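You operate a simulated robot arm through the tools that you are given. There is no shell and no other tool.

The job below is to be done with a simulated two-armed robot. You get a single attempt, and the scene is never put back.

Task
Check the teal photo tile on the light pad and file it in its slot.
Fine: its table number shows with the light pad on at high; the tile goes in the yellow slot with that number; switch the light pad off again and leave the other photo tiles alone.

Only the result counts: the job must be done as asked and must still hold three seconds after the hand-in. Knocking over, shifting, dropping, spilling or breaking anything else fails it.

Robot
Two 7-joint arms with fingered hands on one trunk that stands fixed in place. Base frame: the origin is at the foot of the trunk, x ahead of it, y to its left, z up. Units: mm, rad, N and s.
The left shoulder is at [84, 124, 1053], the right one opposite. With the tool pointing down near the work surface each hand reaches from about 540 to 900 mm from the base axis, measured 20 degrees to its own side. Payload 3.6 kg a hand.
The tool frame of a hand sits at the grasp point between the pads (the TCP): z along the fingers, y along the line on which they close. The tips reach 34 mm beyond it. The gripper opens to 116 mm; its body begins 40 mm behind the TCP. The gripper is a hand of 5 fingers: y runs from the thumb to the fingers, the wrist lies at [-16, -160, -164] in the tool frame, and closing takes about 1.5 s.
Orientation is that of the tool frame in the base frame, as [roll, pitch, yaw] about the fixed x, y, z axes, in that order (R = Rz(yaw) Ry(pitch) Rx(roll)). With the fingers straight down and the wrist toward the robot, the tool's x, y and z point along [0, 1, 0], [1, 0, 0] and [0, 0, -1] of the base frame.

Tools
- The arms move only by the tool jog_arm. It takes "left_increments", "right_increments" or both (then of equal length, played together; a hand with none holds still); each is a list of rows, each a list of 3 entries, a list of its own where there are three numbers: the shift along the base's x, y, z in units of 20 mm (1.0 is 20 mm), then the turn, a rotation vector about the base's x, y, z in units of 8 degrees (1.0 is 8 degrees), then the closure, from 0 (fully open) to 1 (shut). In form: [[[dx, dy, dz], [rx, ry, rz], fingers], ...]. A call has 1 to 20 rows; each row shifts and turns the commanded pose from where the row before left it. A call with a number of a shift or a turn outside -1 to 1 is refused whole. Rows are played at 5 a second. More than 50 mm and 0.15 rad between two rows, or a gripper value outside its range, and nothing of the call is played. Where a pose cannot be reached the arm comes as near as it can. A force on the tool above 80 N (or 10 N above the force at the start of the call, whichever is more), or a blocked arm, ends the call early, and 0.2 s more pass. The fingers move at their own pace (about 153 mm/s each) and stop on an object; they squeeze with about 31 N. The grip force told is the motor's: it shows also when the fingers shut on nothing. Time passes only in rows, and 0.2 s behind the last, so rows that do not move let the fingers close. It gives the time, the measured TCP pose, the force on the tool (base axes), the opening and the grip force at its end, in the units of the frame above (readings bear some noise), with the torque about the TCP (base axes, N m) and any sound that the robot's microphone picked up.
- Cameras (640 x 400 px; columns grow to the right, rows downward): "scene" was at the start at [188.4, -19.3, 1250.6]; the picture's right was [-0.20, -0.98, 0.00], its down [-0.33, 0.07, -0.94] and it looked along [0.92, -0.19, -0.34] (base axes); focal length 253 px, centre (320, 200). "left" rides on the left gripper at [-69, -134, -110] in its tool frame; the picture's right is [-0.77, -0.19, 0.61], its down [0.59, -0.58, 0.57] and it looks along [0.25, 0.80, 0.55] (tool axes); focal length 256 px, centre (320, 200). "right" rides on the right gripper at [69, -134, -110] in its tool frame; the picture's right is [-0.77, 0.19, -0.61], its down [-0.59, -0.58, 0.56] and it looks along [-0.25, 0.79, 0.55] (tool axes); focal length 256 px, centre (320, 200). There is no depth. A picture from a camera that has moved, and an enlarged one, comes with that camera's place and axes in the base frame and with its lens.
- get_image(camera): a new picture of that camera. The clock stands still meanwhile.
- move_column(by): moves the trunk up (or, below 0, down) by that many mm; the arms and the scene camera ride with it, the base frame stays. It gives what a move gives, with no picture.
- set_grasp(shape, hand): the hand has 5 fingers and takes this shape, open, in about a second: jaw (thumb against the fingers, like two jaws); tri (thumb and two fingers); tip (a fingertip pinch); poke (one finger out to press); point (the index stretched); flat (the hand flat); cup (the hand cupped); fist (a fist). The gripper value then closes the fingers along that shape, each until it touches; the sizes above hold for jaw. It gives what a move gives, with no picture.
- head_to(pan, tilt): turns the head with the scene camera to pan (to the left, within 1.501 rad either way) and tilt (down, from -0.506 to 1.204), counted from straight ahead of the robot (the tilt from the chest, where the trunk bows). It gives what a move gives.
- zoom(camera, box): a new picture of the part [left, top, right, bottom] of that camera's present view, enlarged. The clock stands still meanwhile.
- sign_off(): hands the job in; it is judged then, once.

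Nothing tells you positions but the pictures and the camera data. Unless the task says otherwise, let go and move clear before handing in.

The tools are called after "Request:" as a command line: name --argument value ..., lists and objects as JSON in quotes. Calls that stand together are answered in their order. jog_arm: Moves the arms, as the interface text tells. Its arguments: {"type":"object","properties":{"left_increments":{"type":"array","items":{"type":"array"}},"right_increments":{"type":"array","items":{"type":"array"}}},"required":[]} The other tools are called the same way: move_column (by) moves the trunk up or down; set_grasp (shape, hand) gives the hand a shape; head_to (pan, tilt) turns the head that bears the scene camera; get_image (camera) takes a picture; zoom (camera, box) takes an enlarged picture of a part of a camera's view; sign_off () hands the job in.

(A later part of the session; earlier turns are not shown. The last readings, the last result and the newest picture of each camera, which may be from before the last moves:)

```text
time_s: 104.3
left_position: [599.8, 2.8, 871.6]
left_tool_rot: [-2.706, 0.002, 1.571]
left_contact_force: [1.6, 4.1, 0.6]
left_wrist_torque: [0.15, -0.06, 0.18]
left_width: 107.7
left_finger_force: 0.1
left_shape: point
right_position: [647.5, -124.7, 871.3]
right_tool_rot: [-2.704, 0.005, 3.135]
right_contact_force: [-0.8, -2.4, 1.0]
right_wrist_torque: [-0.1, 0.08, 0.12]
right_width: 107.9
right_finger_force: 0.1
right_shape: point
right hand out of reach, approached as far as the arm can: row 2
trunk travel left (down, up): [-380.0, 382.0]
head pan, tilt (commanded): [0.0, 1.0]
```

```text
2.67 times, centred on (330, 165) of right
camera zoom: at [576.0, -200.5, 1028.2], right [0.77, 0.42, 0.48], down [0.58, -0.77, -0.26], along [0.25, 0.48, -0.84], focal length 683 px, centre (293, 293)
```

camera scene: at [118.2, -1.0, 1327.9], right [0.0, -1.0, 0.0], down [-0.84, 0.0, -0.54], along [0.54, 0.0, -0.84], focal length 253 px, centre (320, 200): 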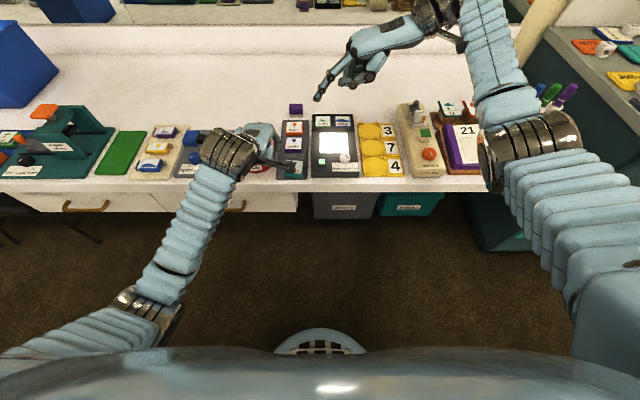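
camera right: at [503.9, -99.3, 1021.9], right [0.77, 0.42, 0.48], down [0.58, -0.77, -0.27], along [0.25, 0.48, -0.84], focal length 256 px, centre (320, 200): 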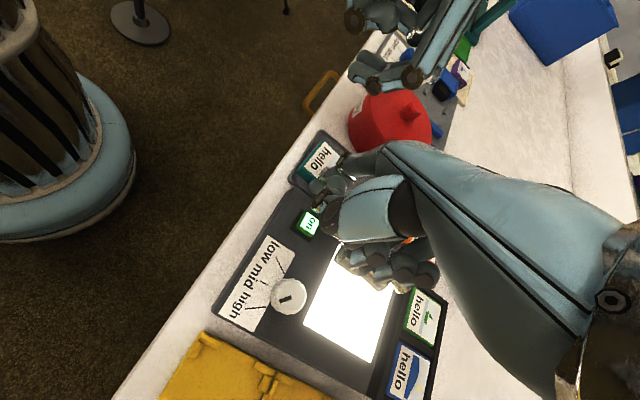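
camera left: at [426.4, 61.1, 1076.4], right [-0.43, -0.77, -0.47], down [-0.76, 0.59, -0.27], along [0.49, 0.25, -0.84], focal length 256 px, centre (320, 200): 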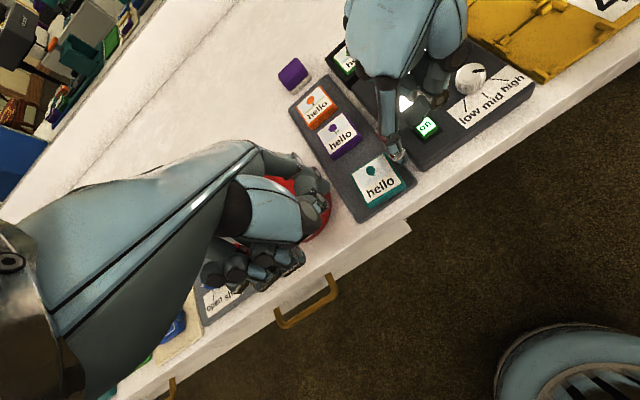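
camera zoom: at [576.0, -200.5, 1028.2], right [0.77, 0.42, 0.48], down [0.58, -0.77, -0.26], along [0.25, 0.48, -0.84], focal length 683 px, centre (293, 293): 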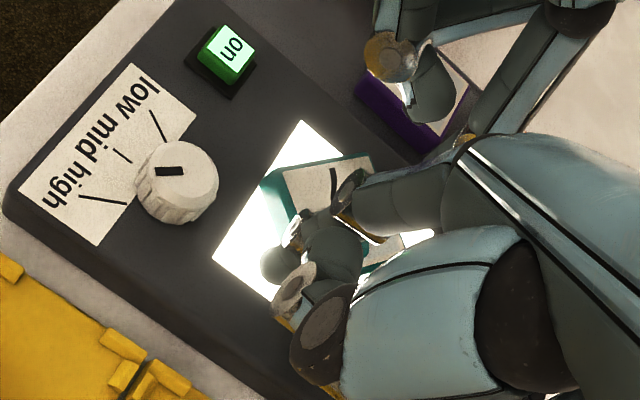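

The number "7" is already showing through the tile. I'll set it fully down on the screen to confirm the reading.

Request:
jog_arm --left_increments '[[[0, 0, -0.2], [0, 0, 0], 0], [[0, 0, -0.15], [0, 0, 0], 0], [[0, 0, 0], [0, 0, 0], 0]]' --right_increments '[[[0, 0, -0.2], [0, 0, 0], 0], [[0, 0, -0.15], [0, 0, 0], 0], [[0, 0, 0], [0, 0, 0], 0]]'

Request:
zoom --camera "scene" --box '[300, 110, 360, 160]'

Request:
zoom --camera "left" --box '[300, 90, 480, 240]'

```text
time_s: 105.1
left_position: [598.7, 3.0, 867.1]
left_tool_rot: [-2.713, 0.002, 1.57]
left_contact_force: [-0.3, 4.3, 17.0]
left_wrist_torque: [-0.04, -1.02, 0.24]
left_width: 0.0
left_finger_force: 0.1
left_shape: point
right_position: [645.0, -126.4, 868.7]
right_tool_rot: [-2.707, 0.01, 3.133]
right_contact_force: [1.0, -4.2, 15.8]
right_wrist_torque: [0.72, 0.16, 0.01]
right_width: 107.8
right_finger_force: 0.0
right_shape: point
trunk travel left (down, up): [-380.0, 382.0]
head pan, tilt (commanded): [0.0, 1.0]
```

```text
8.00 times, centred on (330, 135) of scene
camera zoom: at [114.9, -0.7, 1328.6], right [0.0, -1.0, 0.0], down [-0.84, 0.0, -0.54], along [0.54, 0.0, -0.84], focal length 2025 px, centre (240, 720)
```

zoom: 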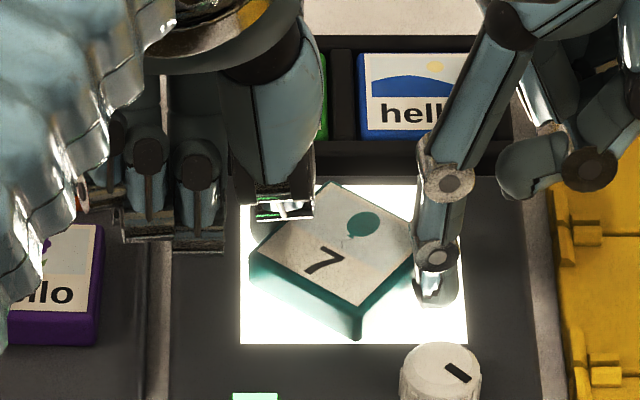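

```text
2.67 times, centred on (390, 165) of left
camera zoom: at [522.7, -65.5, 1023.3], right [-0.42, -0.77, -0.48], down [-0.76, 0.59, -0.28], along [0.49, 0.25, -0.83], focal length 683 px, centre (133, 293)
```

zoom: 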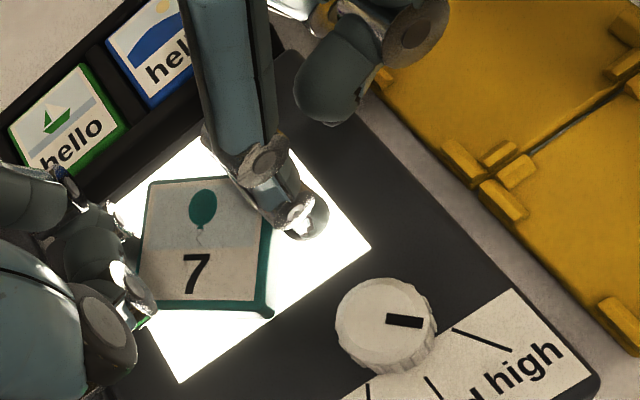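

The number reads clearly as 7 with the pad on high. The fingertips are now pressing the pad, so I'll ease up slightly and open the fingers apart to leave the tile resting on the screen.

Request:
jog_arm --left_increments '[[[0, 0, 0.15], [0, 0, 0], 0], [[0, 0.2, 0], [0, 0, 0], 0], [[0, 0.3, 0], [0, 0, 0], 0], [[0, 0.3, 0], [0, 0, 0], 0], [[0, 0, 0.5], [0, 0, 0], 0], [[0, 0, 0.9], [0, 0, 0], 0], [[0, 0, 0.9], [0, 0, 0], 0]]' --right_increments '[[[0, 0, 0.15], [0, 0, 0], 0], [[0, -0.2, 0], [0, 0, 0], 0], [[0, -0.3, 0], [0, 0, 0], 0], [[0, -0.3, 0], [0, 0, 0], 0], [[0, 0, 0.5], [0, 0, 0], 0], [[0, 0, 0.9], [0, 0, 0], 0], [[0, 0, 0.9], [0, 0, 0], 0]]'

Request:
zoom --camera "scene" --box '[280, 90, 400, 190]'

Request:
zoom --camera "left" --box '[300, 90, 480, 240]'

```text
time_s: 106.7
left_position: [601.3, 17.1, 912.1]
left_tool_rot: [-2.704, 0.002, 1.571]
left_contact_force: [-0.3, -1.0, -0.4]
left_wrist_torque: [0.03, 0.02, 0.04]
left_width: 0.0
left_finger_force: 0.0
left_shape: point
right_position: [650.9, -141.9, 913.0]
right_tool_rot: [-2.706, 0.003, 3.136]
right_contact_force: [-0.7, 0.0, 0.1]
right_wrist_torque: [0.02, 0.0, 0.0]
right_width: 0.1
right_finger_force: 0.0
right_shape: point
right hand out of reach, approached as far as the arm can: row 7
trunk travel left (down, up): [-380.0, 382.0]
head pan, tilt (commanded): [0.0, 1.0]
```

```text
4.00 times, centred on (340, 140) of scene
camera zoom: at [118.4, -1.1, 1327.9], right [0.0, -1.0, 0.0], down [-0.84, 0.0, -0.54], along [0.54, 0.0, -0.84], focal length 1012 px, centre (240, 440)
```

zoom: 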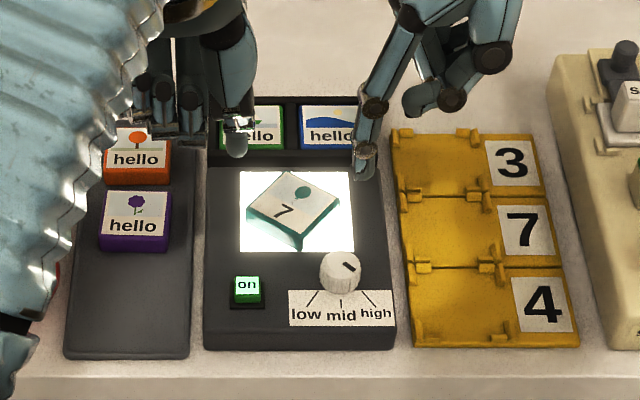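

```text
2.67 times, centred on (390, 165) of left
camera zoom: at [526.4, -50.8, 1068.9], right [-0.43, -0.77, -0.47], down [-0.76, 0.59, -0.27], along [0.49, 0.25, -0.84], focal length 683 px, centre (133, 293)
```

zoom: 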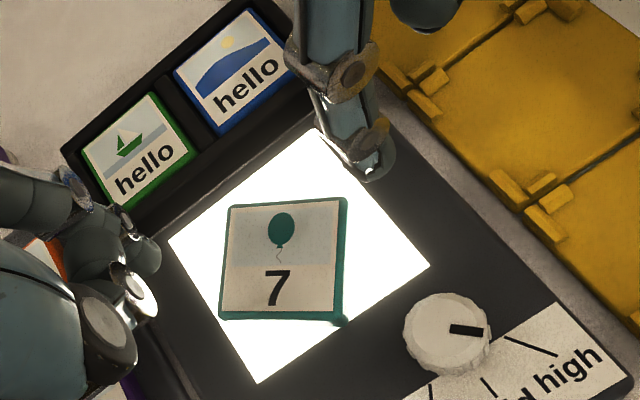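

The tile rests on the glowing screen showing 7, so it belongs in slot 7. It lies turned about 27°, and I'll re-grip it with both hands angled at ±45° so the arms stay in reach; first I'll swing them to hover on either side of its faces.

Request:
jog_arm --left_increments '[[[0.3, 0.28, 0], [0, 0, -0.9375], 0], [[0.3, 0.28, 0], [0, 0, -0.9375], 0], [[0.3, 0.28, 0], [0, 0, -0.9375], 0], [[0.3, 0.28, 0], [0, 0, -0.9375], 0], [[0.3, 0.28, 0], [0, 0, -0.9375], 0], [[0.25, 0.26, 0], [0, 0, -0.9375], 0], [[0, 0, 0], [0, 0, 0], 0]]' --right_increments '[[[-0.42, 0.11, 0], [0, 0, -0.9375], 0], [[-0.42, 0.11, 0], [0, 0, -0.9375], 0], [[-0.42, 0.11, 0], [0, 0, -0.9375], 0], [[-0.42, 0.11, 0], [0, 0, -0.9375], 0], [[-0.42, 0.11, 0], [0, 0, -0.9375], 0], [[-0.42, 0.11, 0], [0, 0, -0.9375], 0], [[0, 0, 0], [0, 0, 0], 0]]'

Request:
set_grasp --shape "point" --hand "left"

Request:
set_grasp --shape "point" --hand "right"

Request:
zoom --camera "scene" --box '[270, 80, 410, 190]'

Request:
get_image --camera "left"

Request:
get_image --camera "right"

```text
time_s: 108.3
left_position: [637.5, 51.6, 910.9]
left_tool_rot: [-2.702, 0.003, 0.784]
left_contact_force: [-0.7, -0.7, 0.4]
left_wrist_torque: [0.03, -0.06, 0.01]
left_width: 0.2
left_finger_force: 0.1
left_shape: point
right_position: [712.4, -131.4, 896.7]
right_tool_rot: [-2.701, -0.003, 2.346]
right_contact_force: [0.8, -0.3, -0.8]
right_wrist_torque: [-0.01, 0.02, 0.0]
right_width: 0.0
right_finger_force: 0.1
right_shape: point
right hand out of reach, approached as far as the arm can: row 1, 2, 3, 4, 5, 6
trunk travel left (down, up): [-380.0, 382.0]
head pan, tilt (commanded): [0.0, 1.0]
```

```text
time_s: 109.2
left_position: [640.9, 54.5, 900.6]
left_tool_rot: [-2.678, 0.019, 0.795]
left_contact_force: [-1.4, 0.2, 0.5]
left_wrist_torque: [-0.03, -0.06, 0.04]
left_width: 0.1
left_finger_force: 0.0
left_shape: point
right_position: [770.0, -120.5, 933.4]
right_tool_rot: [-2.785, 0.082, 2.384]
right_contact_force: [0.7, 0.4, 0.3]
right_wrist_torque: [-0.02, 0.04, 0.02]
right_width: 0.0
right_finger_force: 0.1
right_shape: point
trunk travel left (down, up): [-380.0, 382.0]
head pan, tilt (commanded): [0.0, 1.0]
```

```text
time_s: 110.1
left_position: [617.9, 59.0, 904.1]
left_tool_rot: [-2.673, 0.014, 0.8]
left_contact_force: [1.4, -0.7, 2.4]
left_wrist_torque: [0.05, 0.07, -0.01]
left_width: 0.4
left_finger_force: 0.0
left_shape: point
right_position: [750.5, -115.9, 951.7]
right_tool_rot: [-2.811, 0.108, 2.387]
right_contact_force: [-2.6, 0.7, -3.1]
right_wrist_torque: [0.03, -0.12, -0.02]
right_width: 0.0
right_finger_force: 0.1
right_shape: point
trunk travel left (down, up): [-380.0, 382.0]
head pan, tilt (commanded): [0.0, 1.0]
```

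```text
3.64 times, centred on (340, 135) of scene
camera zoom: at [131.6, -0.1, 1327.6], right [0.0, -1.0, 0.0], down [-0.85, 0.0, -0.53], along [0.53, 0.0, -0.85], focal length 920 px, centre (247, 436)
```

zoom: 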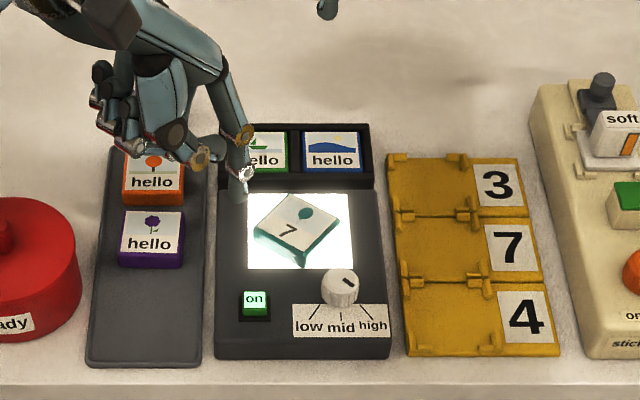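

```text
taken
camera left: at [521.1, 59.7, 1063.8], right [-0.86, -0.25, -0.45], down [-0.15, 0.96, -0.25], along [0.49, -0.15, -0.86], focal length 256 px, centre (320, 200)
```

left: 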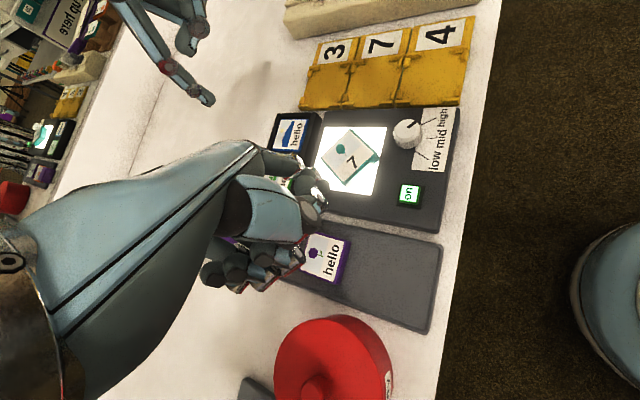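

```text
taken
camera right: at [627.3, -125.1, 1092.4], right [0.77, -0.21, 0.6], down [-0.05, -0.96, -0.28], along [0.63, 0.19, -0.75], focal length 256 px, centre (320, 200)
```

right: 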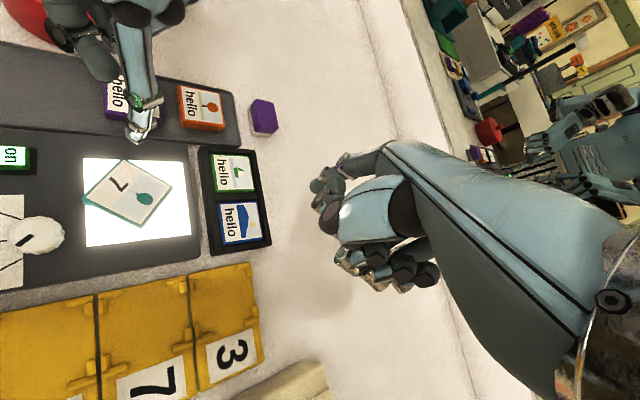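

The right arm swung out near full stretch and the body is swaying a little; the tile itself is untouched. I'll hold still for a moment and check the state.

Request:
jog_arm --right_increments '[[[0, 0, 0], [0, 0, 0], 0], [[0, 0, 0], [0, 0, 0], 0], [[0, 0, 0], [0, 0, 0], 0]]'

Request:
get_image --camera "scene"

```text
time_s: 111.1
left_position: [628.4, 69.4, 884.2]
left_tool_rot: [-2.614, 0.052, 0.836]
left_contact_force: [-0.8, 1.3, -1.2]
left_wrist_torque: [-0.22, -0.02, 0.07]
left_width: 107.9
left_finger_force: 0.1
left_shape: point
right_position: [843.3, -93.5, 1011.3]
right_tool_rot: [-2.941, 0.256, 2.429]
right_contact_force: [10.1, 2.0, 0.7]
right_wrist_torque: [-0.08, 0.47, 0.06]
right_width: 107.9
right_finger_force: 0.1
right_shape: point
trunk travel left (down, up): [-380.0, 382.0]
head pan, tilt (commanded): [0.0, 1.0]
stopped in row 3 (right hand): the arm was blocked; the commanded pose is now the measured one
```

```text
taken
camera scene: at [193.2, 1.6, 1327.6], right [0.0, -1.0, 0.0], down [-0.87, 0.0, -0.49], along [0.49, 0.0, -0.87], focal length 253 px, centre (320, 200)
```

scene: 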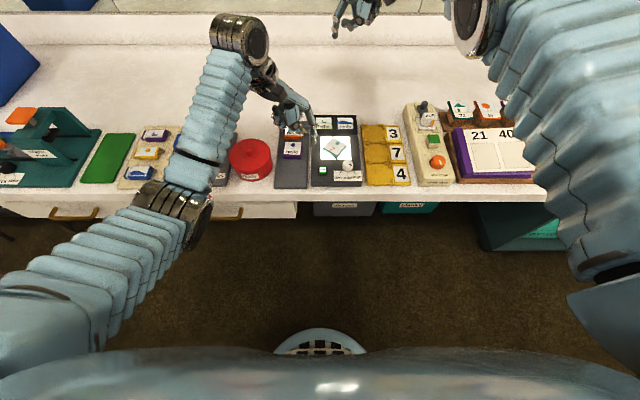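

The torso has bowed forward with the right arm's stretch, which lowers the left hand too. I'll raise the left hand and pull the right hand back in toward the body.

Request:
jog_arm --left_increments '[[[0, 0, 0.8], [0, 0, 0], 0], [[0, 0, 0.8], [0, 0, 0], 0], [[0, 0, 0.5], [0, 0, 0], 0]]' --right_increments '[[[-0.6, -0.3, 0], [0, 0, 0], 0], [[-0.8, -0.4, 0], [0, 0, 0], 0], [[-0.8, -0.4, 0], [0, 0, 0], 0]]'

Request:
get_image --camera "scene"

```text
time_s: 111.5
left_position: [571.7, 98.9, 871.5]
left_tool_rot: [-2.476, 0.112, 0.966]
left_contact_force: [4.9, 26.2, 106.7]
left_wrist_torque: [-6.45, -6.96, 1.74]
left_width: 0.2
left_finger_force: 0.0
left_shape: point
right_position: [896.7, -67.5, 1151.3]
right_tool_rot: [3.105, 0.49, 2.412]
right_contact_force: [0.4, -0.8, -6.7]
right_wrist_torque: [0.15, -0.2, 0.07]
right_width: 0.1
right_finger_force: 0.0
right_shape: point
right hand out of reach, approached as far as the arm can: row 1
trunk travel left (down, up): [-380.0, 382.0]
head pan, tilt (commanded): [0.0, 1.0]
stopped in row 1 (left hand): the arm was blocked; the commanded pose is now the measured one
```

```text
taken
camera scene: at [200.8, 4.9, 1331.9], right [0.01, -1.0, 0.0], down [-0.87, -0.01, -0.49], along [0.49, 0.0, -0.87], focal length 253 px, centre (320, 200)
```

scene: 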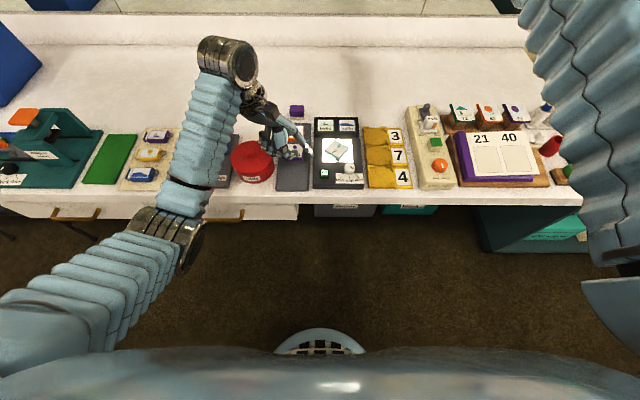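

Request:
zoom --camera "scene" --box '[230, 90, 420, 200]'

Request:
get_image --camera "left"

Request:
get_image --camera "right"

```text
3.37 times, centred on (325, 145) of scene
camera zoom: at [200.8, 4.9, 1331.9], right [0.01, -1.0, 0.0], down [-0.87, -0.01, -0.49], along [0.49, 0.0, -0.87], focal length 852 px, centre (303, 385)
```

zoom: 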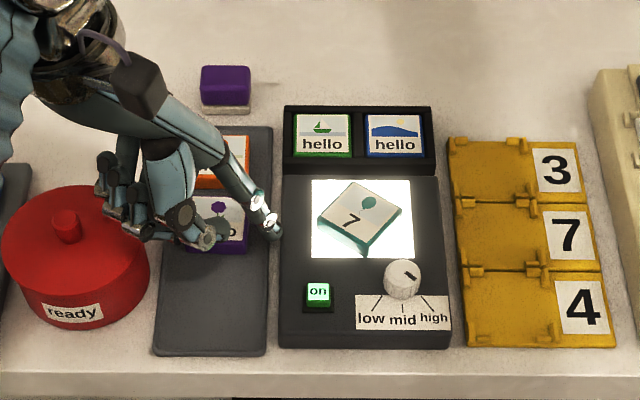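

```text
taken
camera left: at [512.6, 80.8, 1046.7], right [-0.89, -0.36, -0.28], down [-0.33, 0.93, -0.15], along [0.31, -0.04, -0.95], focal length 256 px, centre (320, 200)
```

left: 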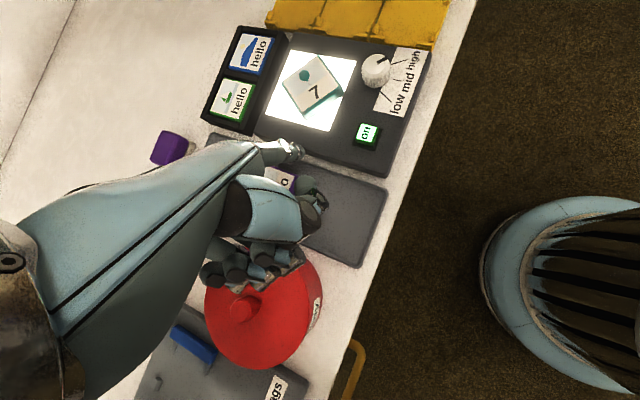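

```text
taken
camera right: at [720.5, -97.9, 1211.8], right [0.4, -0.14, 0.91], down [0.22, -0.94, -0.24], along [0.89, 0.3, -0.34], focal length 256 px, centre (320, 200)
```

right: 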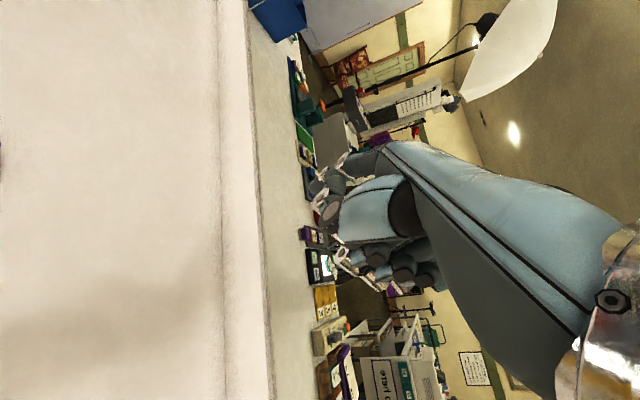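

The left hand is pressed against the tray beside the purple tile because of the torso's lean, so I'll lift it straight up first while the right hand holds.

Request:
jog_arm --left_increments '[[[0, 0, 1], [0, 0, 0], 0]]'

```text
time_s: 111.8
left_position: [484.2, 82.1, 894.4]
left_tool_rot: [-2.524, 0.064, 0.934]
left_contact_force: [0.9, 0.3, 2.5]
left_wrist_torque: [0.05, -0.09, -0.02]
left_width: 0.2
left_finger_force: 0.2
left_shape: point
right_position: [821.4, -75.6, 1305.3]
right_tool_rot: [2.862, 0.704, 2.299]
right_contact_force: [1.2, -1.8, -8.5]
right_wrist_torque: [0.28, -0.61, 0.14]
right_width: 0.0
right_finger_force: 0.1
right_shape: point
trunk travel left (down, up): [-380.0, 382.0]
head pan, tilt (commanded): [0.0, 1.0]
stopped in row 1 (left hand): the arm was blocked; the commanded pose is now the measured one
```

Request:
get_image --camera "scene"

Request:
get_image --camera "left"

```text
taken
camera scene: at [116.1, -6.8, 1327.0], right [-0.01, -1.0, 0.0], down [-0.84, 0.01, -0.54], along [0.54, 0.0, -0.84], focal length 253 px, centre (320, 200)
```

scene: 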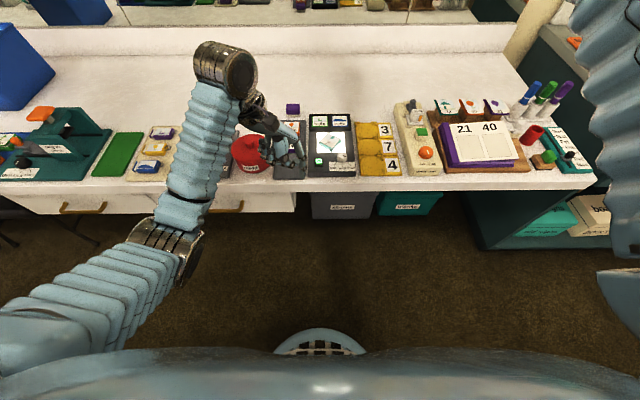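

```text
taken
camera left: at [414.3, 62.8, 1066.9], right [-0.88, -0.33, -0.34], down [-0.29, 0.94, -0.17], along [0.38, -0.04, -0.93], focal length 256 px, centre (320, 200)
```

left: 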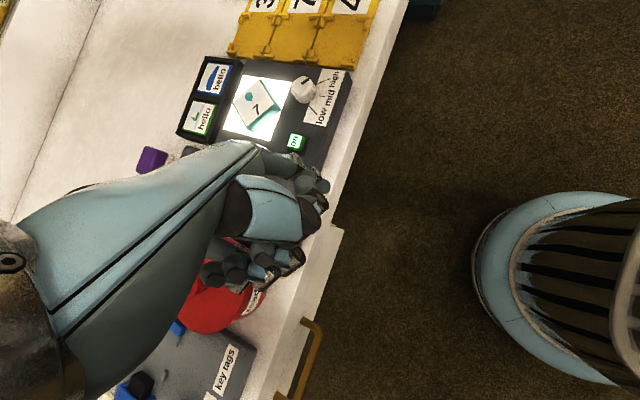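

The torso is upright again. I'll let everything settle with a short hold and read positions.

Request:
jog_arm --left_increments '[[[0, 0, 0.4], [0, 0, 0], 0], [[0, 0, 0.4], [0, 0, 0], 0]]'

Request:
get_image --camera "right"

Request:
zoom --camera "scene" --box '[210, 90, 420, 200]'

```text
time_s: 112.3
left_position: [544.6, 87.5, 887.7]
left_tool_rot: [-2.479, 0.099, 0.943]
left_contact_force: [-3.0, -0.5, 2.6]
left_wrist_torque: [0.07, -0.39, 0.01]
left_width: 0.0
left_finger_force: 0.0
left_shape: point
right_position: [894.6, -80.6, 1158.5]
right_tool_rot: [3.112, 0.506, 2.411]
right_contact_force: [4.4, -1.9, -7.1]
right_wrist_torque: [0.27, -0.12, 0.15]
right_width: 0.2
right_finger_force: 0.1
right_shape: point
trunk travel left (down, up): [-380.0, 382.0]
head pan, tilt (commanded): [0.0, 1.0]
stopped in row 2 (right hand): the arm was blocked; the commanded pose is now the measured one
```

```text
taken
camera right: at [719.2, -108.9, 1217.8], right [0.39, -0.12, 0.91], down [0.22, -0.95, -0.22], along [0.89, 0.29, -0.34], focal length 256 px, centre (320, 200)
```

right: 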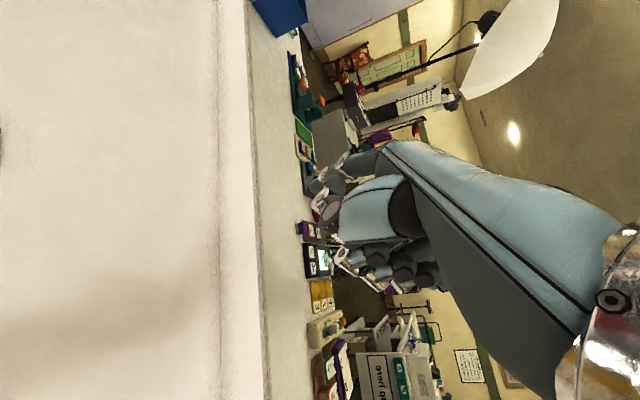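

```text
3.05 times, centred on (315, 145) of scene
camera zoom: at [199.4, -2.1, 1326.8], right [0.0, -1.0, 0.0], down [-0.87, 0.0, -0.49], along [0.49, 0.0, -0.87], focal length 771 px, centre (335, 368)
```

zoom: 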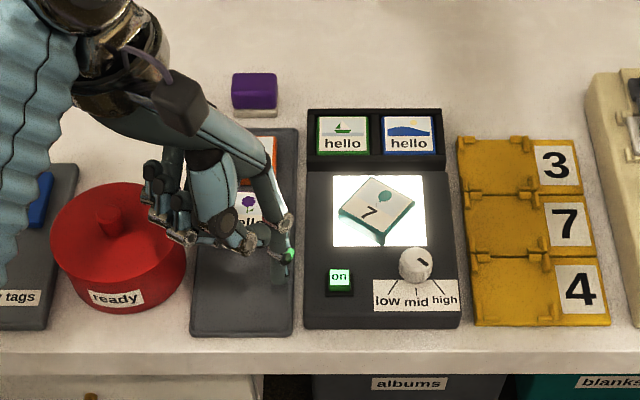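

The torso is rocking because the right hand's target is at full stretch. I'll bring the right hand well back toward the body over several rows while slowly raising the left.

Request:
jog_arm --left_increments '[[[0, 0, 0.3], [0, 0, 0], 0], [[0, 0, 0.5], [0, 0, 0], 0], [[0, 0, 0.5], [0, 0, 0], 0], [[0, 0, 0.5], [0, 0, 0], 0], [[0, 0, 0.5], [0, 0, 0], 0], [[0, 0, 0.5], [0, 0, 0], 0], [[0, 0, 0], [0, 0, 0], 0], [[0, 0, 0], [0, 0, 0], 0]]' --right_increments '[[[-0.9, -0.4, 0.2], [0, 0, 0], 0], [[-0.9, -0.4, 0.2], [0, 0, 0], 0], [[-0.9, -0.4, 0], [0, 0, 0], 0], [[-0.9, -0.4, 0], [0, 0, 0], 0], [[-0.9, -0.4, 0], [0, 0, 0], 0], [[-0.9, -0.4, 0], [0, 0, 0], 0], [[-0.9, -0.4, 0], [0, 0, 0], 0], [[-0.9, -0.4, 0], [0, 0, 0], 0]]'

Request:
get_image --camera "scene"

```text
time_s: 112.6
left_position: [544.0, 118.1, 851.4]
left_tool_rot: [-2.368, 0.181, 1.161]
left_contact_force: [21.4, 9.9, 121.6]
left_wrist_torque: [-7.6, -2.88, 1.49]
left_width: 0.0
left_finger_force: 0.1
left_shape: point
right_position: [989.6, -56.8, 1351.4]
right_tool_rot: [2.643, 0.742, 2.172]
right_contact_force: [1.4, 0.1, -4.9]
right_wrist_torque: [0.11, -0.21, 0.01]
right_width: 0.1
right_finger_force: 0.0
right_shape: point
right hand out of reach, approached as far as the arm can: row 1
trunk travel left (down, up): [-380.0, 382.0]
head pan, tilt (commanded): [0.0, 1.0]
stopped in row 1 (left hand): the arm was blocked; the commanded pose is now the measured one
```

```text
taken
camera scene: at [287.0, 4.0, 1324.8], right [0.0, -1.0, 0.0], down [-0.9, -0.01, -0.43], along [0.43, 0.0, -0.9], focal length 253 px, centre (320, 200)
```

scene: 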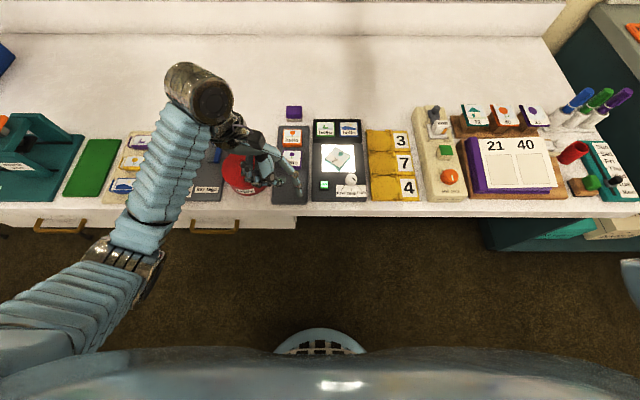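

Request:
zoom --camera "scene" --box '[200, 90, 370, 210]'

Request:
get_image --camera "left"

```text
3.33 times, centred on (285, 150) of scene
camera zoom: at [287.0, 4.0, 1324.8], right [0.0, -1.0, 0.0], down [-0.9, -0.01, -0.43], along [0.43, 0.0, -0.9], focal length 844 px, centre (437, 367)
```

zoom: 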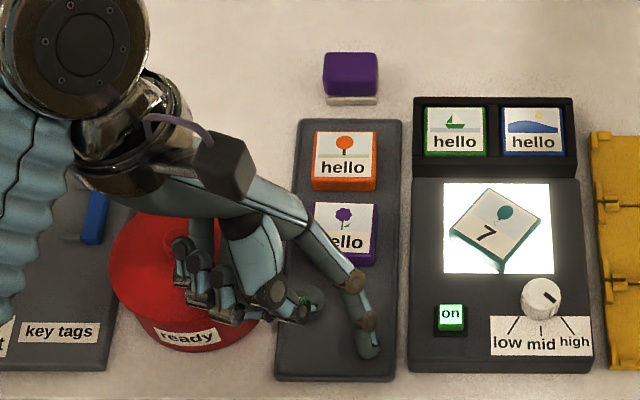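

```text
taken
camera left: at [512.2, 92.3, 1033.7], right [-0.84, -0.52, -0.16], down [-0.51, 0.85, -0.11], along [0.19, -0.01, -0.98], focal length 256 px, centre (320, 200)
```

left: 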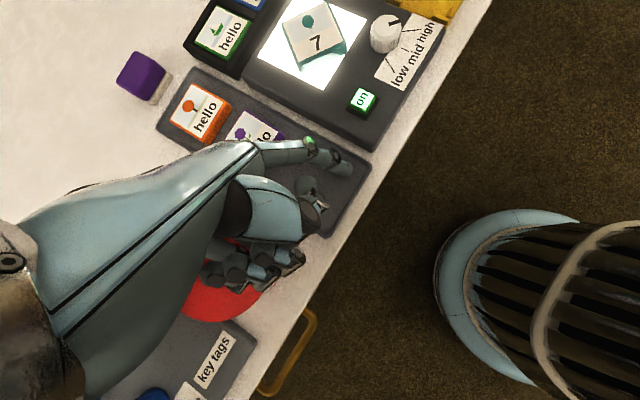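

The left index is resting on the empty part of the tray, and the purple and orange tiles look undisturbed. I'll lift the left hand in single steps.

Request:
jog_arm --left_increments '[[[0, 0, 1], [0, 0, 0], 0]]' --right_increments '[[[0, 0, 0], [0, 0, 0], 0]]'

Request:
zoom --camera "scene" --box '[180, 80, 420, 210]'

```text
time_s: 113.0
left_position: [493.4, 152.1, 854.9]
left_tool_rot: [-2.284, 0.134, 1.323]
left_contact_force: [16.7, 6.1, 67.8]
left_wrist_torque: [-5.16, -4.02, 1.67]
left_width: 0.0
left_finger_force: 0.0
left_shape: point
right_position: [952.9, -138.3, 1520.5]
right_tool_rot: [2.175, 0.66, 1.789]
right_contact_force: [2.0, -2.4, -3.8]
right_wrist_torque: [0.11, -0.32, 0.25]
right_width: 0.0
right_finger_force: 0.1
right_shape: point
trunk travel left (down, up): [-380.0, 382.0]
head pan, tilt (commanded): [0.0, 1.0]
stopped in row 1 (left hand): the arm was blocked; the commanded pose is now the measured one
```

```text
2.67 times, centred on (300, 145) of scene
camera zoom: at [279.1, -5.6, 1323.3], right [-0.01, -1.0, 0.0], down [-0.9, 0.01, -0.43], along [0.43, 0.0, -0.9], focal length 675 px, centre (373, 347)
```

zoom: 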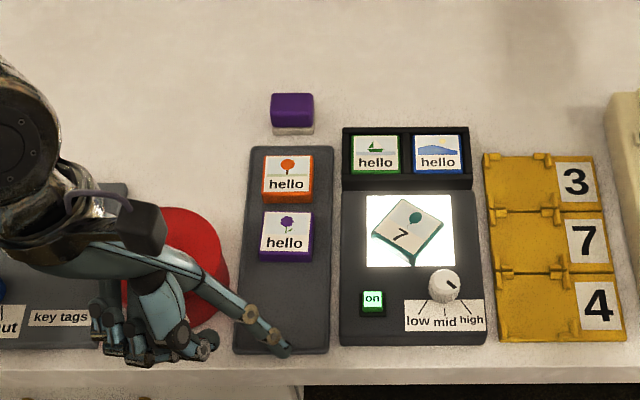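

Request:
jog_arm --left_increments '[[[0, 0, 1], [0, 0, 0], 0]]' --right_increments '[[[0, 0, 0], [0, 0, 0], 0]]'

Request:
get_image --camera "scene"

```text
time_s: 113.3
left_position: [404.5, 201.4, 870.6]
left_tool_rot: [-2.245, 0.068, 1.485]
left_contact_force: [-0.2, 0.2, -1.5]
left_wrist_torque: [-0.02, 0.03, 0.05]
left_width: 0.0
left_finger_force: 0.0
left_shape: point
right_position: [837.4, -174.4, 1667.2]
right_tool_rot: [1.853, 0.604, 1.552]
right_contact_force: [1.6, 0.0, -0.1]
right_wrist_torque: [0.07, -0.13, 0.05]
right_width: 0.0
right_finger_force: 0.0
right_shape: point
trunk travel left (down, up): [-380.0, 382.0]
head pan, tilt (commanded): [0.0, 1.0]
stopped in row 1 (left hand): the arm was blocked; the commanded pose is now the measured one
```

```text
taken
camera scene: at [226.9, 2.3, 1324.8], right [0.0, -1.0, 0.0], down [-0.88, 0.0, -0.47], along [0.47, 0.0, -0.88], focal length 253 px, centre (320, 200)
```

scene: 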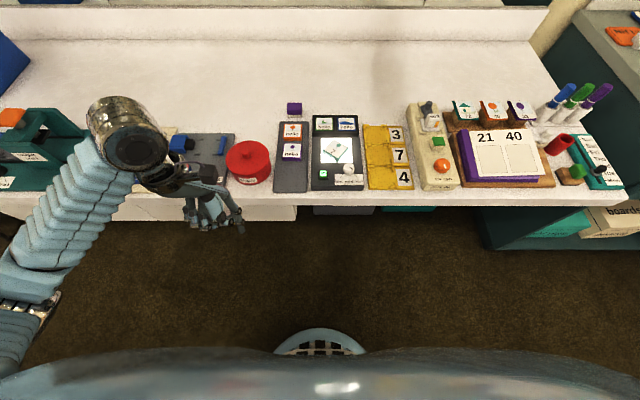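

Both hands are now clear of the bench and nothing looks displaced. I'll hold and let the body settle.

Request:
jog_arm --left_increments '[[[0, 0, 0], [0, 0, 0], 0], [[0, 0, 0], [0, 0, 0], 0], [[0, 0, 0], [0, 0, 0], 0]]' --right_increments '[[[0, 0, 0], [0, 0, 0], 0], [[0, 0, 0], [0, 0, 0], 0], [[0, 0, 0], [0, 0, 0], 0]]'

Request:
jog_arm --left_increments '[[[0, 0, 0], [0, 0, 0], 0], [[0, 0, 0], [0, 0, 0], 0], [[0, 0, 0], [0, 0, 0], 0]]' --right_increments '[[[0, 0, 0], [0, 0, 0], 0], [[0, 0, 0], [0, 0, 0], 0], [[0, 0, 0], [0, 0, 0], 0]]'

Request:
get_image --camera "scene"

```text
time_s: 113.6
left_position: [315.2, 202.1, 882.7]
left_tool_rot: [-2.289, 0.041, 1.528]
left_contact_force: [-1.6, -2.2, 0.5]
left_wrist_torque: [0.19, -0.1, -0.09]
left_width: 107.8
left_finger_force: 0.1
left_shape: point
right_position: [673.9, -214.1, 1787.4]
right_tool_rot: [1.579, 0.612, 1.322]
right_contact_force: [8.0, 2.7, -11.1]
right_wrist_torque: [0.13, -0.93, -0.13]
right_width: 0.0
right_finger_force: 0.0
right_shape: point
trunk travel left (down, up): [-380.0, 382.0]
head pan, tilt (commanded): [0.0, 1.0]
stopped in row 1 (left hand): the arm was blocked; the commanded pose is now the measured one
```

```text
time_s: 114.0
left_position: [272.1, 188.8, 905.8]
left_tool_rot: [-2.396, 0.068, 1.452]
left_contact_force: [-0.8, 0.7, -1.5]
left_wrist_torque: [-0.05, 0.08, 0.0]
left_width: 108.0
left_finger_force: 0.1
left_shape: point
right_position: [553.9, -190.0, 1840.6]
right_tool_rot: [1.484, 0.586, 1.306]
right_contact_force: [2.3, 0.2, -3.1]
right_wrist_torque: [0.09, -0.3, 0.02]
right_width: 0.0
right_finger_force: 0.1
right_shape: point
trunk travel left (down, up): [-380.0, 382.0]
head pan, tilt (commanded): [0.0, 1.0]
stopped in row 1 (left hand): the arm was blocked; the commanded pose is now the measured one
```

```text
taken
camera scene: at [84.0, -0.4, 1333.6], right [0.0, -1.0, 0.0], down [-0.83, 0.0, -0.56], along [0.56, 0.0, -0.83], focal length 253 px, centre (320, 200)
```

scene: 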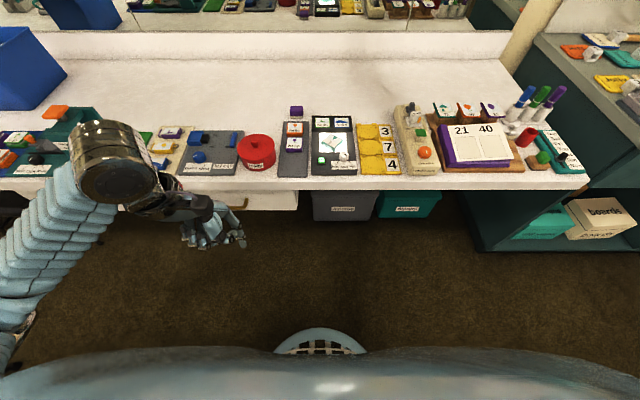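

Request:
jog_arm --right_increments '[[[0, 0, 0], [0, 0, 0], 0], [[0, 0, 0], [0, 0, 0], 0], [[0, 0, 0], [0, 0, 0], 0], [[0, 0, 0], [0, 0, 0], 0]]'

Request:
jog_arm --right_increments '[[[0, 0, 0], [0, 0, 0], 0], [[0, 0, 0], [0, 0, 0], 0], [[0, 0, 0], [0, 0, 0], 0], [[0, 0, 0], [0, 0, 0], 0]]'

Request:
jog_arm --right_increments '[[[0, 0, 0], [0, 0, 0], 0], [[0, 0, 0], [0, 0, 0], 0], [[0, 0, 0], [0, 0, 0], 0], [[0, 0, 0], [0, 0, 0], 0]]'

```text
time_s: 114.8
left_position: [331.8, 231.3, 868.6]
left_tool_rot: [-2.229, 0.008, 1.717]
left_contact_force: [0.1, -0.4, 0.2]
left_wrist_torque: [0.02, 0.03, -0.02]
left_width: 108.1
left_finger_force: 0.0
left_shape: point
right_position: [614.2, -287.0, 1894.5]
right_tool_rot: [1.339, 0.543, 1.047]
right_contact_force: [1.4, -1.4, -0.8]
right_wrist_torque: [-0.08, -0.1, 0.13]
right_width: 0.0
right_finger_force: 0.0
right_shape: point
trunk travel left (down, up): [-380.0, 382.0]
head pan, tilt (commanded): [0.0, 1.0]
stopped in row 4 (right hand): the arm was blocked; the commanded pose is now the measured one
```

```text
time_s: 115.1
left_position: [307.4, 272.6, 871.2]
left_tool_rot: [-2.314, -0.034, 1.907]
left_contact_force: [0.9, 0.2, -1.5]
left_wrist_torque: [-0.02, 0.06, 0.0]
left_width: 0.1
left_finger_force: 0.1
left_shape: point
right_position: [465.3, -346.7, 1947.4]
right_tool_rot: [1.195, 0.46, 0.817]
right_contact_force: [0.5, -1.2, -0.5]
right_wrist_torque: [-0.03, -0.08, 0.07]
right_width: 108.1
right_finger_force: 0.0
right_shape: point
trunk travel left (down, up): [-380.0, 382.0]
head pan, tilt (commanded): [0.0, 1.0]
stopped in row 1 (left hand): the arm was blocked; the commanded pose is now the measured one
```

```text
time_s: 115.4
left_position: [202.8, 282.3, 869.3]
left_tool_rot: [-2.324, -0.015, 1.962]
left_contact_force: [-2.6, -2.7, -3.8]
left_wrist_torque: [0.22, -0.2, 0.05]
left_width: 0.0
left_finger_force: 0.1
left_shape: point
right_position: [268.3, -344.4, 1981.0]
right_tool_rot: [1.102, 0.382, 0.774]
right_contact_force: [-7.5, -0.2, 2.1]
right_wrist_torque: [-0.03, 0.41, 0.08]
right_width: 108.1
right_finger_force: 0.0
right_shape: point
trunk travel left (down, up): [-380.0, 382.0]
head pan, tilt (commanded): [0.0, 1.0]
stopped in row 1 (left hand): the arm was blocked; the commanded pose is now the measured one
```

The arms are still coasting well clear of the bench. I'll keep holding until they settle.

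Request:
jog_arm --right_increments '[[[0, 0, 0], [0, 0, 0], 0]]'

Request:
jog_arm --right_increments '[[[0, 0, 0], [0, 0, 0], 0]]'

Request:
jog_arm --right_increments '[[[0, 0, 0], [0, 0, 0], 0]]'

Request:
get_image --camera "scene"

```text
time_s: 116.0
left_position: [298.8, 271.8, 858.3]
left_tool_rot: [-2.265, -0.027, 1.885]
left_contact_force: [0.0, -1.5, 2.0]
left_wrist_torque: [0.05, -0.12, 0.02]
left_width: 0.1
left_finger_force: 0.1
left_shape: point
right_position: [461.8, -330.6, 1946.9]
right_tool_rot: [1.189, 0.455, 0.859]
right_contact_force: [1.2, 0.3, -1.7]
right_wrist_torque: [-0.01, -0.09, -0.06]
right_width: 107.9
right_finger_force: 0.0
right_shape: point
trunk travel left (down, up): [-380.0, 382.0]
head pan, tilt (commanded): [0.0, 1.0]
stopped in row 1 (right hand): the arm was blocked; the commanded pose is now the measured one
```

```text
time_s: 116.5
left_position: [292.7, 307.7, 860.7]
left_tool_rot: [-2.328, -0.024, 2.015]
left_contact_force: [0.4, 1.1, -1.4]
left_wrist_torque: [0.01, 0.08, -0.02]
left_width: 0.0
left_finger_force: 0.0
left_shape: point
right_position: [478.1, -356.0, 1935.8]
right_tool_rot: [1.206, 0.582, 0.718]
right_contact_force: [2.1, -0.2, -0.7]
right_wrist_torque: [-0.03, -0.12, 0.0]
right_width: 108.1
right_finger_force: 0.0
right_shape: point
trunk travel left (down, up): [-380.0, 382.0]
head pan, tilt (commanded): [0.0, 1.0]
stopped in row 1 (right hand): the arm was blocked; the commanded pose is now the measured one
```

```text
time_s: 116.8
left_position: [185.0, 400.4, 889.7]
left_tool_rot: [-2.489, -0.187, 2.281]
left_contact_force: [3.6, 42.2, -6.6]
left_wrist_torque: [-2.32, -0.35, 0.66]
left_width: 0.1
left_finger_force: 0.1
left_shape: point
right_position: [376.8, -366.0, 1941.9]
right_tool_rot: [1.174, 0.622, 0.639]
right_contact_force: [-5.2, -1.6, 2.1]
right_wrist_torque: [-0.05, 0.22, 0.18]
right_width: 107.7
right_finger_force: 0.0
right_shape: point
trunk travel left (down, up): [-380.0, 382.0]
head pan, tilt (commanded): [0.0, 1.0]
stopped in row 1 (left hand): the arm was blocked; the commanded pose is now the measured one
```

```text
taken
camera scene: at [144.8, -3.9, 1330.5], right [0.01, -1.0, 0.0], down [-0.85, 0.0, -0.52], along [0.52, 0.01, -0.85], focal length 253 px, centre (320, 200)
```

scene: 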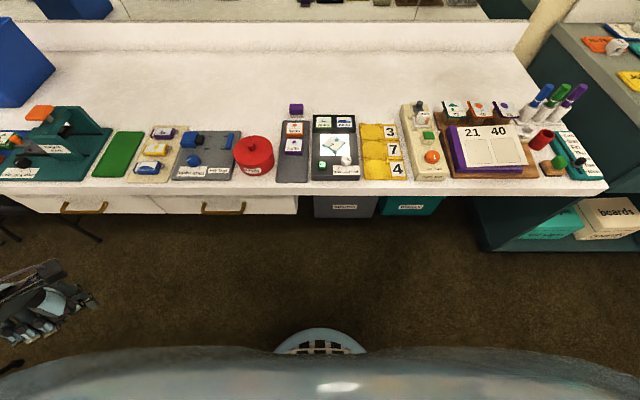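

The bench and all objects look intact in this view. I'll keep holding to damp the motion.

Request:
jog_arm --left_increments '[[[0, 0, 0], [0, 0, 0], 0], [[0, 0, 0], [0, 0, 0], 0], [[0, 0, 0], [0, 0, 0], 0]]' --right_increments '[[[0, 0, 0], [0, 0, 0], 0], [[0, 0, 0], [0, 0, 0], 0], [[0, 0, 0], [0, 0, 0], 0]]'

Request:
jog_arm --left_increments '[[[0, 0, 0], [0, 0, 0], 0], [[0, 0, 0], [0, 0, 0], 0], [[0, 0, 0], [0, 0, 0], 0]]' --right_increments '[[[0, 0, 0], [0, 0, 0], 0], [[0, 0, 0], [0, 0, 0], 0], [[0, 0, 0], [0, 0, 0], 0]]'

Request:
jog_arm --left_increments '[[[0, 0, 0], [0, 0, 0], 0], [[0, 0, 0], [0, 0, 0], 0], [[0, 0, 0], [0, 0, 0], 0]]' --right_increments '[[[0, 0, 0], [0, 0, 0], 0], [[0, 0, 0], [0, 0, 0], 0], [[0, 0, 0], [0, 0, 0], 0]]'

Request:
get_image --camera "scene"

```text
time_s: 117.1
left_position: [185.9, 366.4, 904.0]
left_tool_rot: [-2.51, 0.077, 2.432]
left_contact_force: [65.4, -15.7, 46.7]
left_wrist_torque: [2.15, 4.34, -1.63]
left_width: 0.0
left_finger_force: 0.0
left_shape: point
right_position: [266.0, -369.3, 1961.7]
right_tool_rot: [1.147, 0.525, 0.664]
right_contact_force: [0.3, 2.7, -4.4]
right_wrist_torque: [0.07, -0.26, -0.16]
right_width: 108.4
right_finger_force: 0.0
right_shape: point
trunk travel left (down, up): [-380.0, 382.0]
head pan, tilt (commanded): [0.0, 1.0]
stopped in row 1 (left hand): the arm was blocked; the commanded pose is now the measured one
```

```text
time_s: 117.4
left_position: [285.5, 368.9, 887.3]
left_tool_rot: [-2.487, 0.006, 2.393]
left_contact_force: [0.5, 0.7, 2.7]
left_wrist_torque: [0.08, 0.0, -0.01]
left_width: 0.0
left_finger_force: 0.0
left_shape: point
right_position: [457.0, -364.5, 1916.7]
right_tool_rot: [1.22, 0.607, 0.703]
right_contact_force: [5.4, -0.9, -4.2]
right_wrist_torque: [-0.09, -0.38, -0.03]
right_width: 0.0
right_finger_force: 0.1
right_shape: point
trunk travel left (down, up): [-380.0, 382.0]
head pan, tilt (commanded): [0.0, 1.0]
stopped in row 1 (left hand): the arm was blocked; the commanded pose is now the measured one
```

```text
time_s: 118.0
left_position: [334.4, 424.1, 921.6]
left_tool_rot: [-2.721, -0.073, 2.232]
left_contact_force: [1.6, 0.5, 0.0]
left_wrist_torque: [-0.01, 0.11, 0.01]
left_width: 0.3
left_finger_force: 0.1
left_shape: point
right_position: [561.5, -394.0, 1874.2]
right_tool_rot: [1.292, 0.883, 0.584]
right_contact_force: [2.1, -0.8, -1.1]
right_wrist_torque: [-0.03, -0.12, -0.03]
right_width: 108.2
right_finger_force: 0.1
right_shape: point
trunk travel left (down, up): [-380.0, 382.0]
head pan, tilt (commanded): [0.0, 1.0]
stopped in row 2 (left hand): the arm was blocked; the commanded pose is now the measured one
```

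```text
taken
camera scene: at [259.1, -1.5, 1323.4], right [0.0, -1.0, 0.0], down [-0.89, 0.0, -0.45], along [0.45, 0.0, -0.89], focal length 253 px, centre (320, 200)
```

scene: 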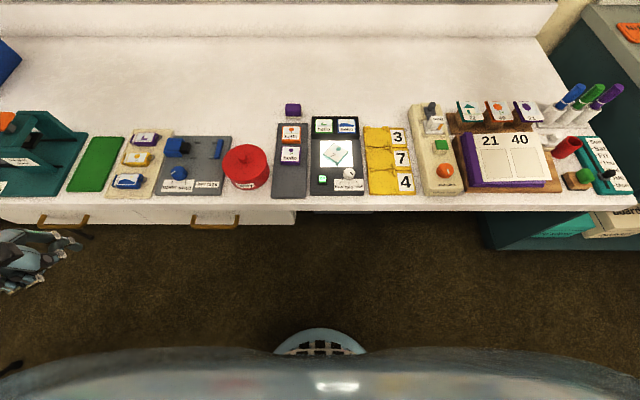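

The torso keeps rocking while the arm holds are being reset. A small trunk move should hold the arms rigidly for a while, so I'll try that to damp it out.

Request:
move_column --by 10

Request:
move_column --by 10

Request:
get_image --camera "scene"

```text
time_s: 118.3
left_position: [317.5, 454.8, 973.0]
left_tool_rot: [-2.989, -0.046, 2.163]
left_contact_force: [1.7, -2.0, 1.4]
left_wrist_torque: [0.12, 0.13, 0.08]
left_width: 108.1
left_finger_force: 0.1
left_shape: point
right_position: [492.2, -406.4, 1864.0]
right_tool_rot: [1.199, 1.041, 0.371]
right_contact_force: [1.8, 5.2, 2.2]
right_wrist_torque: [0.15, 0.09, -0.4]
right_width: 107.8
right_finger_force: 0.1
right_shape: point
trunk travel left (down, up): [-382.0, 380.0]
head pan, tilt (commanded): [0.0, 1.0]
stopped: the arm was blocked; the commanded pose is now the measured one
```

```text
time_s: 118.6
left_position: [283.9, 398.3, 1056.8]
left_tool_rot: [3.051, 0.231, 1.912]
left_contact_force: [-56.5, 16.5, -77.9]
left_wrist_torque: [-2.03, -5.79, -0.21]
left_width: 108.1
left_finger_force: 0.1
left_shape: point
right_position: [302.2, -403.9, 1904.5]
right_tool_rot: [1.172, 0.924, 0.382]
right_contact_force: [-1.5, -4.1, 8.3]
right_wrist_torque: [0.09, 0.5, 0.27]
right_width: 0.2
right_finger_force: 0.0
right_shape: point
trunk travel left (down, up): [-385.0, 378.0]
head pan, tilt (commanded): [0.0, 1.0]
stopped: the arm was blocked; the commanded pose is now the measured one
```

```text
taken
camera scene: at [67.8, -0.7, 1341.0], right [0.0, -1.0, 0.0], down [-0.82, 0.0, -0.57], along [0.57, 0.0, -0.82], focal length 253 px, centre (320, 200)
```

scene: 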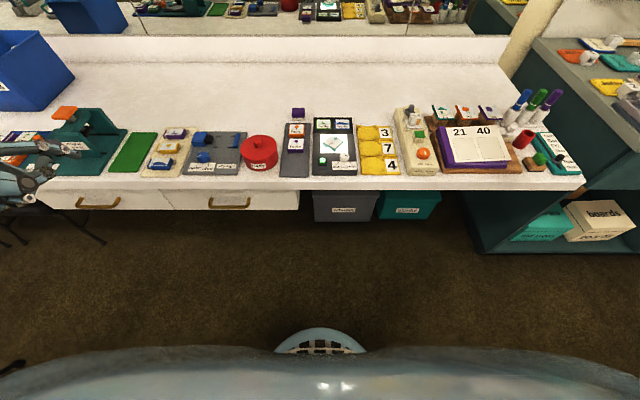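

Request:
head_to --pan 0.0 --tilt 0.9

Request:
head_to --pan 0.0 --tilt 1.0

Request:
head_to --pan 0.0 --tilt 0.9

Request:
head_to --pan 0.0 --tilt 1.0

Request:
get_image --camera "scene"

```text
time_s: 119.3
left_position: [398.3, 388.9, 1020.4]
left_tool_rot: [-3.106, 0.229, 1.929]
left_contact_force: [-1.8, -72.3, 15.3]
left_wrist_torque: [4.15, 0.66, 1.8]
left_width: 0.1
left_finger_force: 0.1
left_shape: point
right_position: [509.0, -404.2, 1865.0]
right_tool_rot: [1.239, 1.031, 0.427]
right_contact_force: [0.2, 3.0, 2.5]
right_wrist_torque: [0.17, 0.27, -0.21]
right_width: 108.2
right_finger_force: 0.1
right_shape: point
trunk travel left (down, up): [-385.0, 378.0]
head pan, tilt (commanded): [0.0, 0.901]
```

```text
time_s: 120.0
left_position: [360.7, 416.3, 1063.0]
left_tool_rot: [2.993, 0.128, 1.874]
left_contact_force: [49.9, -48.0, 69.9]
left_wrist_torque: [3.32, 5.92, 1.03]
left_width: 0.3
left_finger_force: 0.0
left_shape: point
right_position: [451.5, -410.1, 1857.6]
right_tool_rot: [1.194, 1.097, 0.336]
right_contact_force: [-8.6, 5.0, 1.7]
right_wrist_torque: [0.03, 0.02, 0.19]
right_width: 0.0
right_finger_force: 0.1
right_shape: point
trunk travel left (down, up): [-385.0, 378.0]
head pan, tilt (commanded): [0.0, 1.0]
```

```text
time_s: 120.6
left_position: [361.1, 403.6, 1020.0]
left_tool_rot: [-3.127, 0.208, 1.941]
left_contact_force: [-30.0, -10.9, -22.7]
left_wrist_torque: [0.1, -1.79, 0.26]
left_width: 0.1
left_finger_force: 0.0
left_shape: point
right_position: [441.5, -394.6, 1871.8]
right_tool_rot: [1.2, 0.974, 0.405]
right_contact_force: [6.0, -1.9, -4.7]
right_wrist_torque: [-0.17, -0.35, -0.08]
right_width: 0.1
right_finger_force: 0.0
right_shape: point
trunk travel left (down, up): [-385.0, 378.0]
head pan, tilt (commanded): [0.0, 0.901]
```

```text
time_s: 121.3
left_position: [362.3, 401.6, 1059.5]
left_tool_rot: [3.037, 0.237, 1.894]
left_contact_force: [51.7, -45.4, 50.3]
left_wrist_torque: [2.76, 4.78, 1.32]
left_width: 0.0
left_finger_force: 0.0
left_shape: point
right_position: [445.9, -409.6, 1859.7]
right_tool_rot: [1.216, 1.087, 0.363]
right_contact_force: [-5.1, 4.9, 0.1]
right_wrist_torque: [0.14, 0.08, -0.14]
right_width: 0.0
right_finger_force: 0.0
right_shape: point
trunk travel left (down, up): [-385.0, 378.0]
head pan, tilt (commanded): [0.0, 1.0]
```

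```text
taken
camera scene: at [162.3, 1.2, 1332.9], right [0.0, -1.0, 0.0], down [-0.86, 0.0, -0.51], along [0.51, 0.0, -0.86], focal length 253 px, centre (320, 200)
```

scene: 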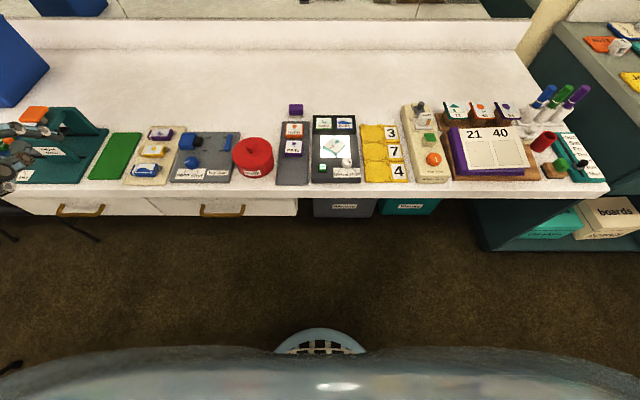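

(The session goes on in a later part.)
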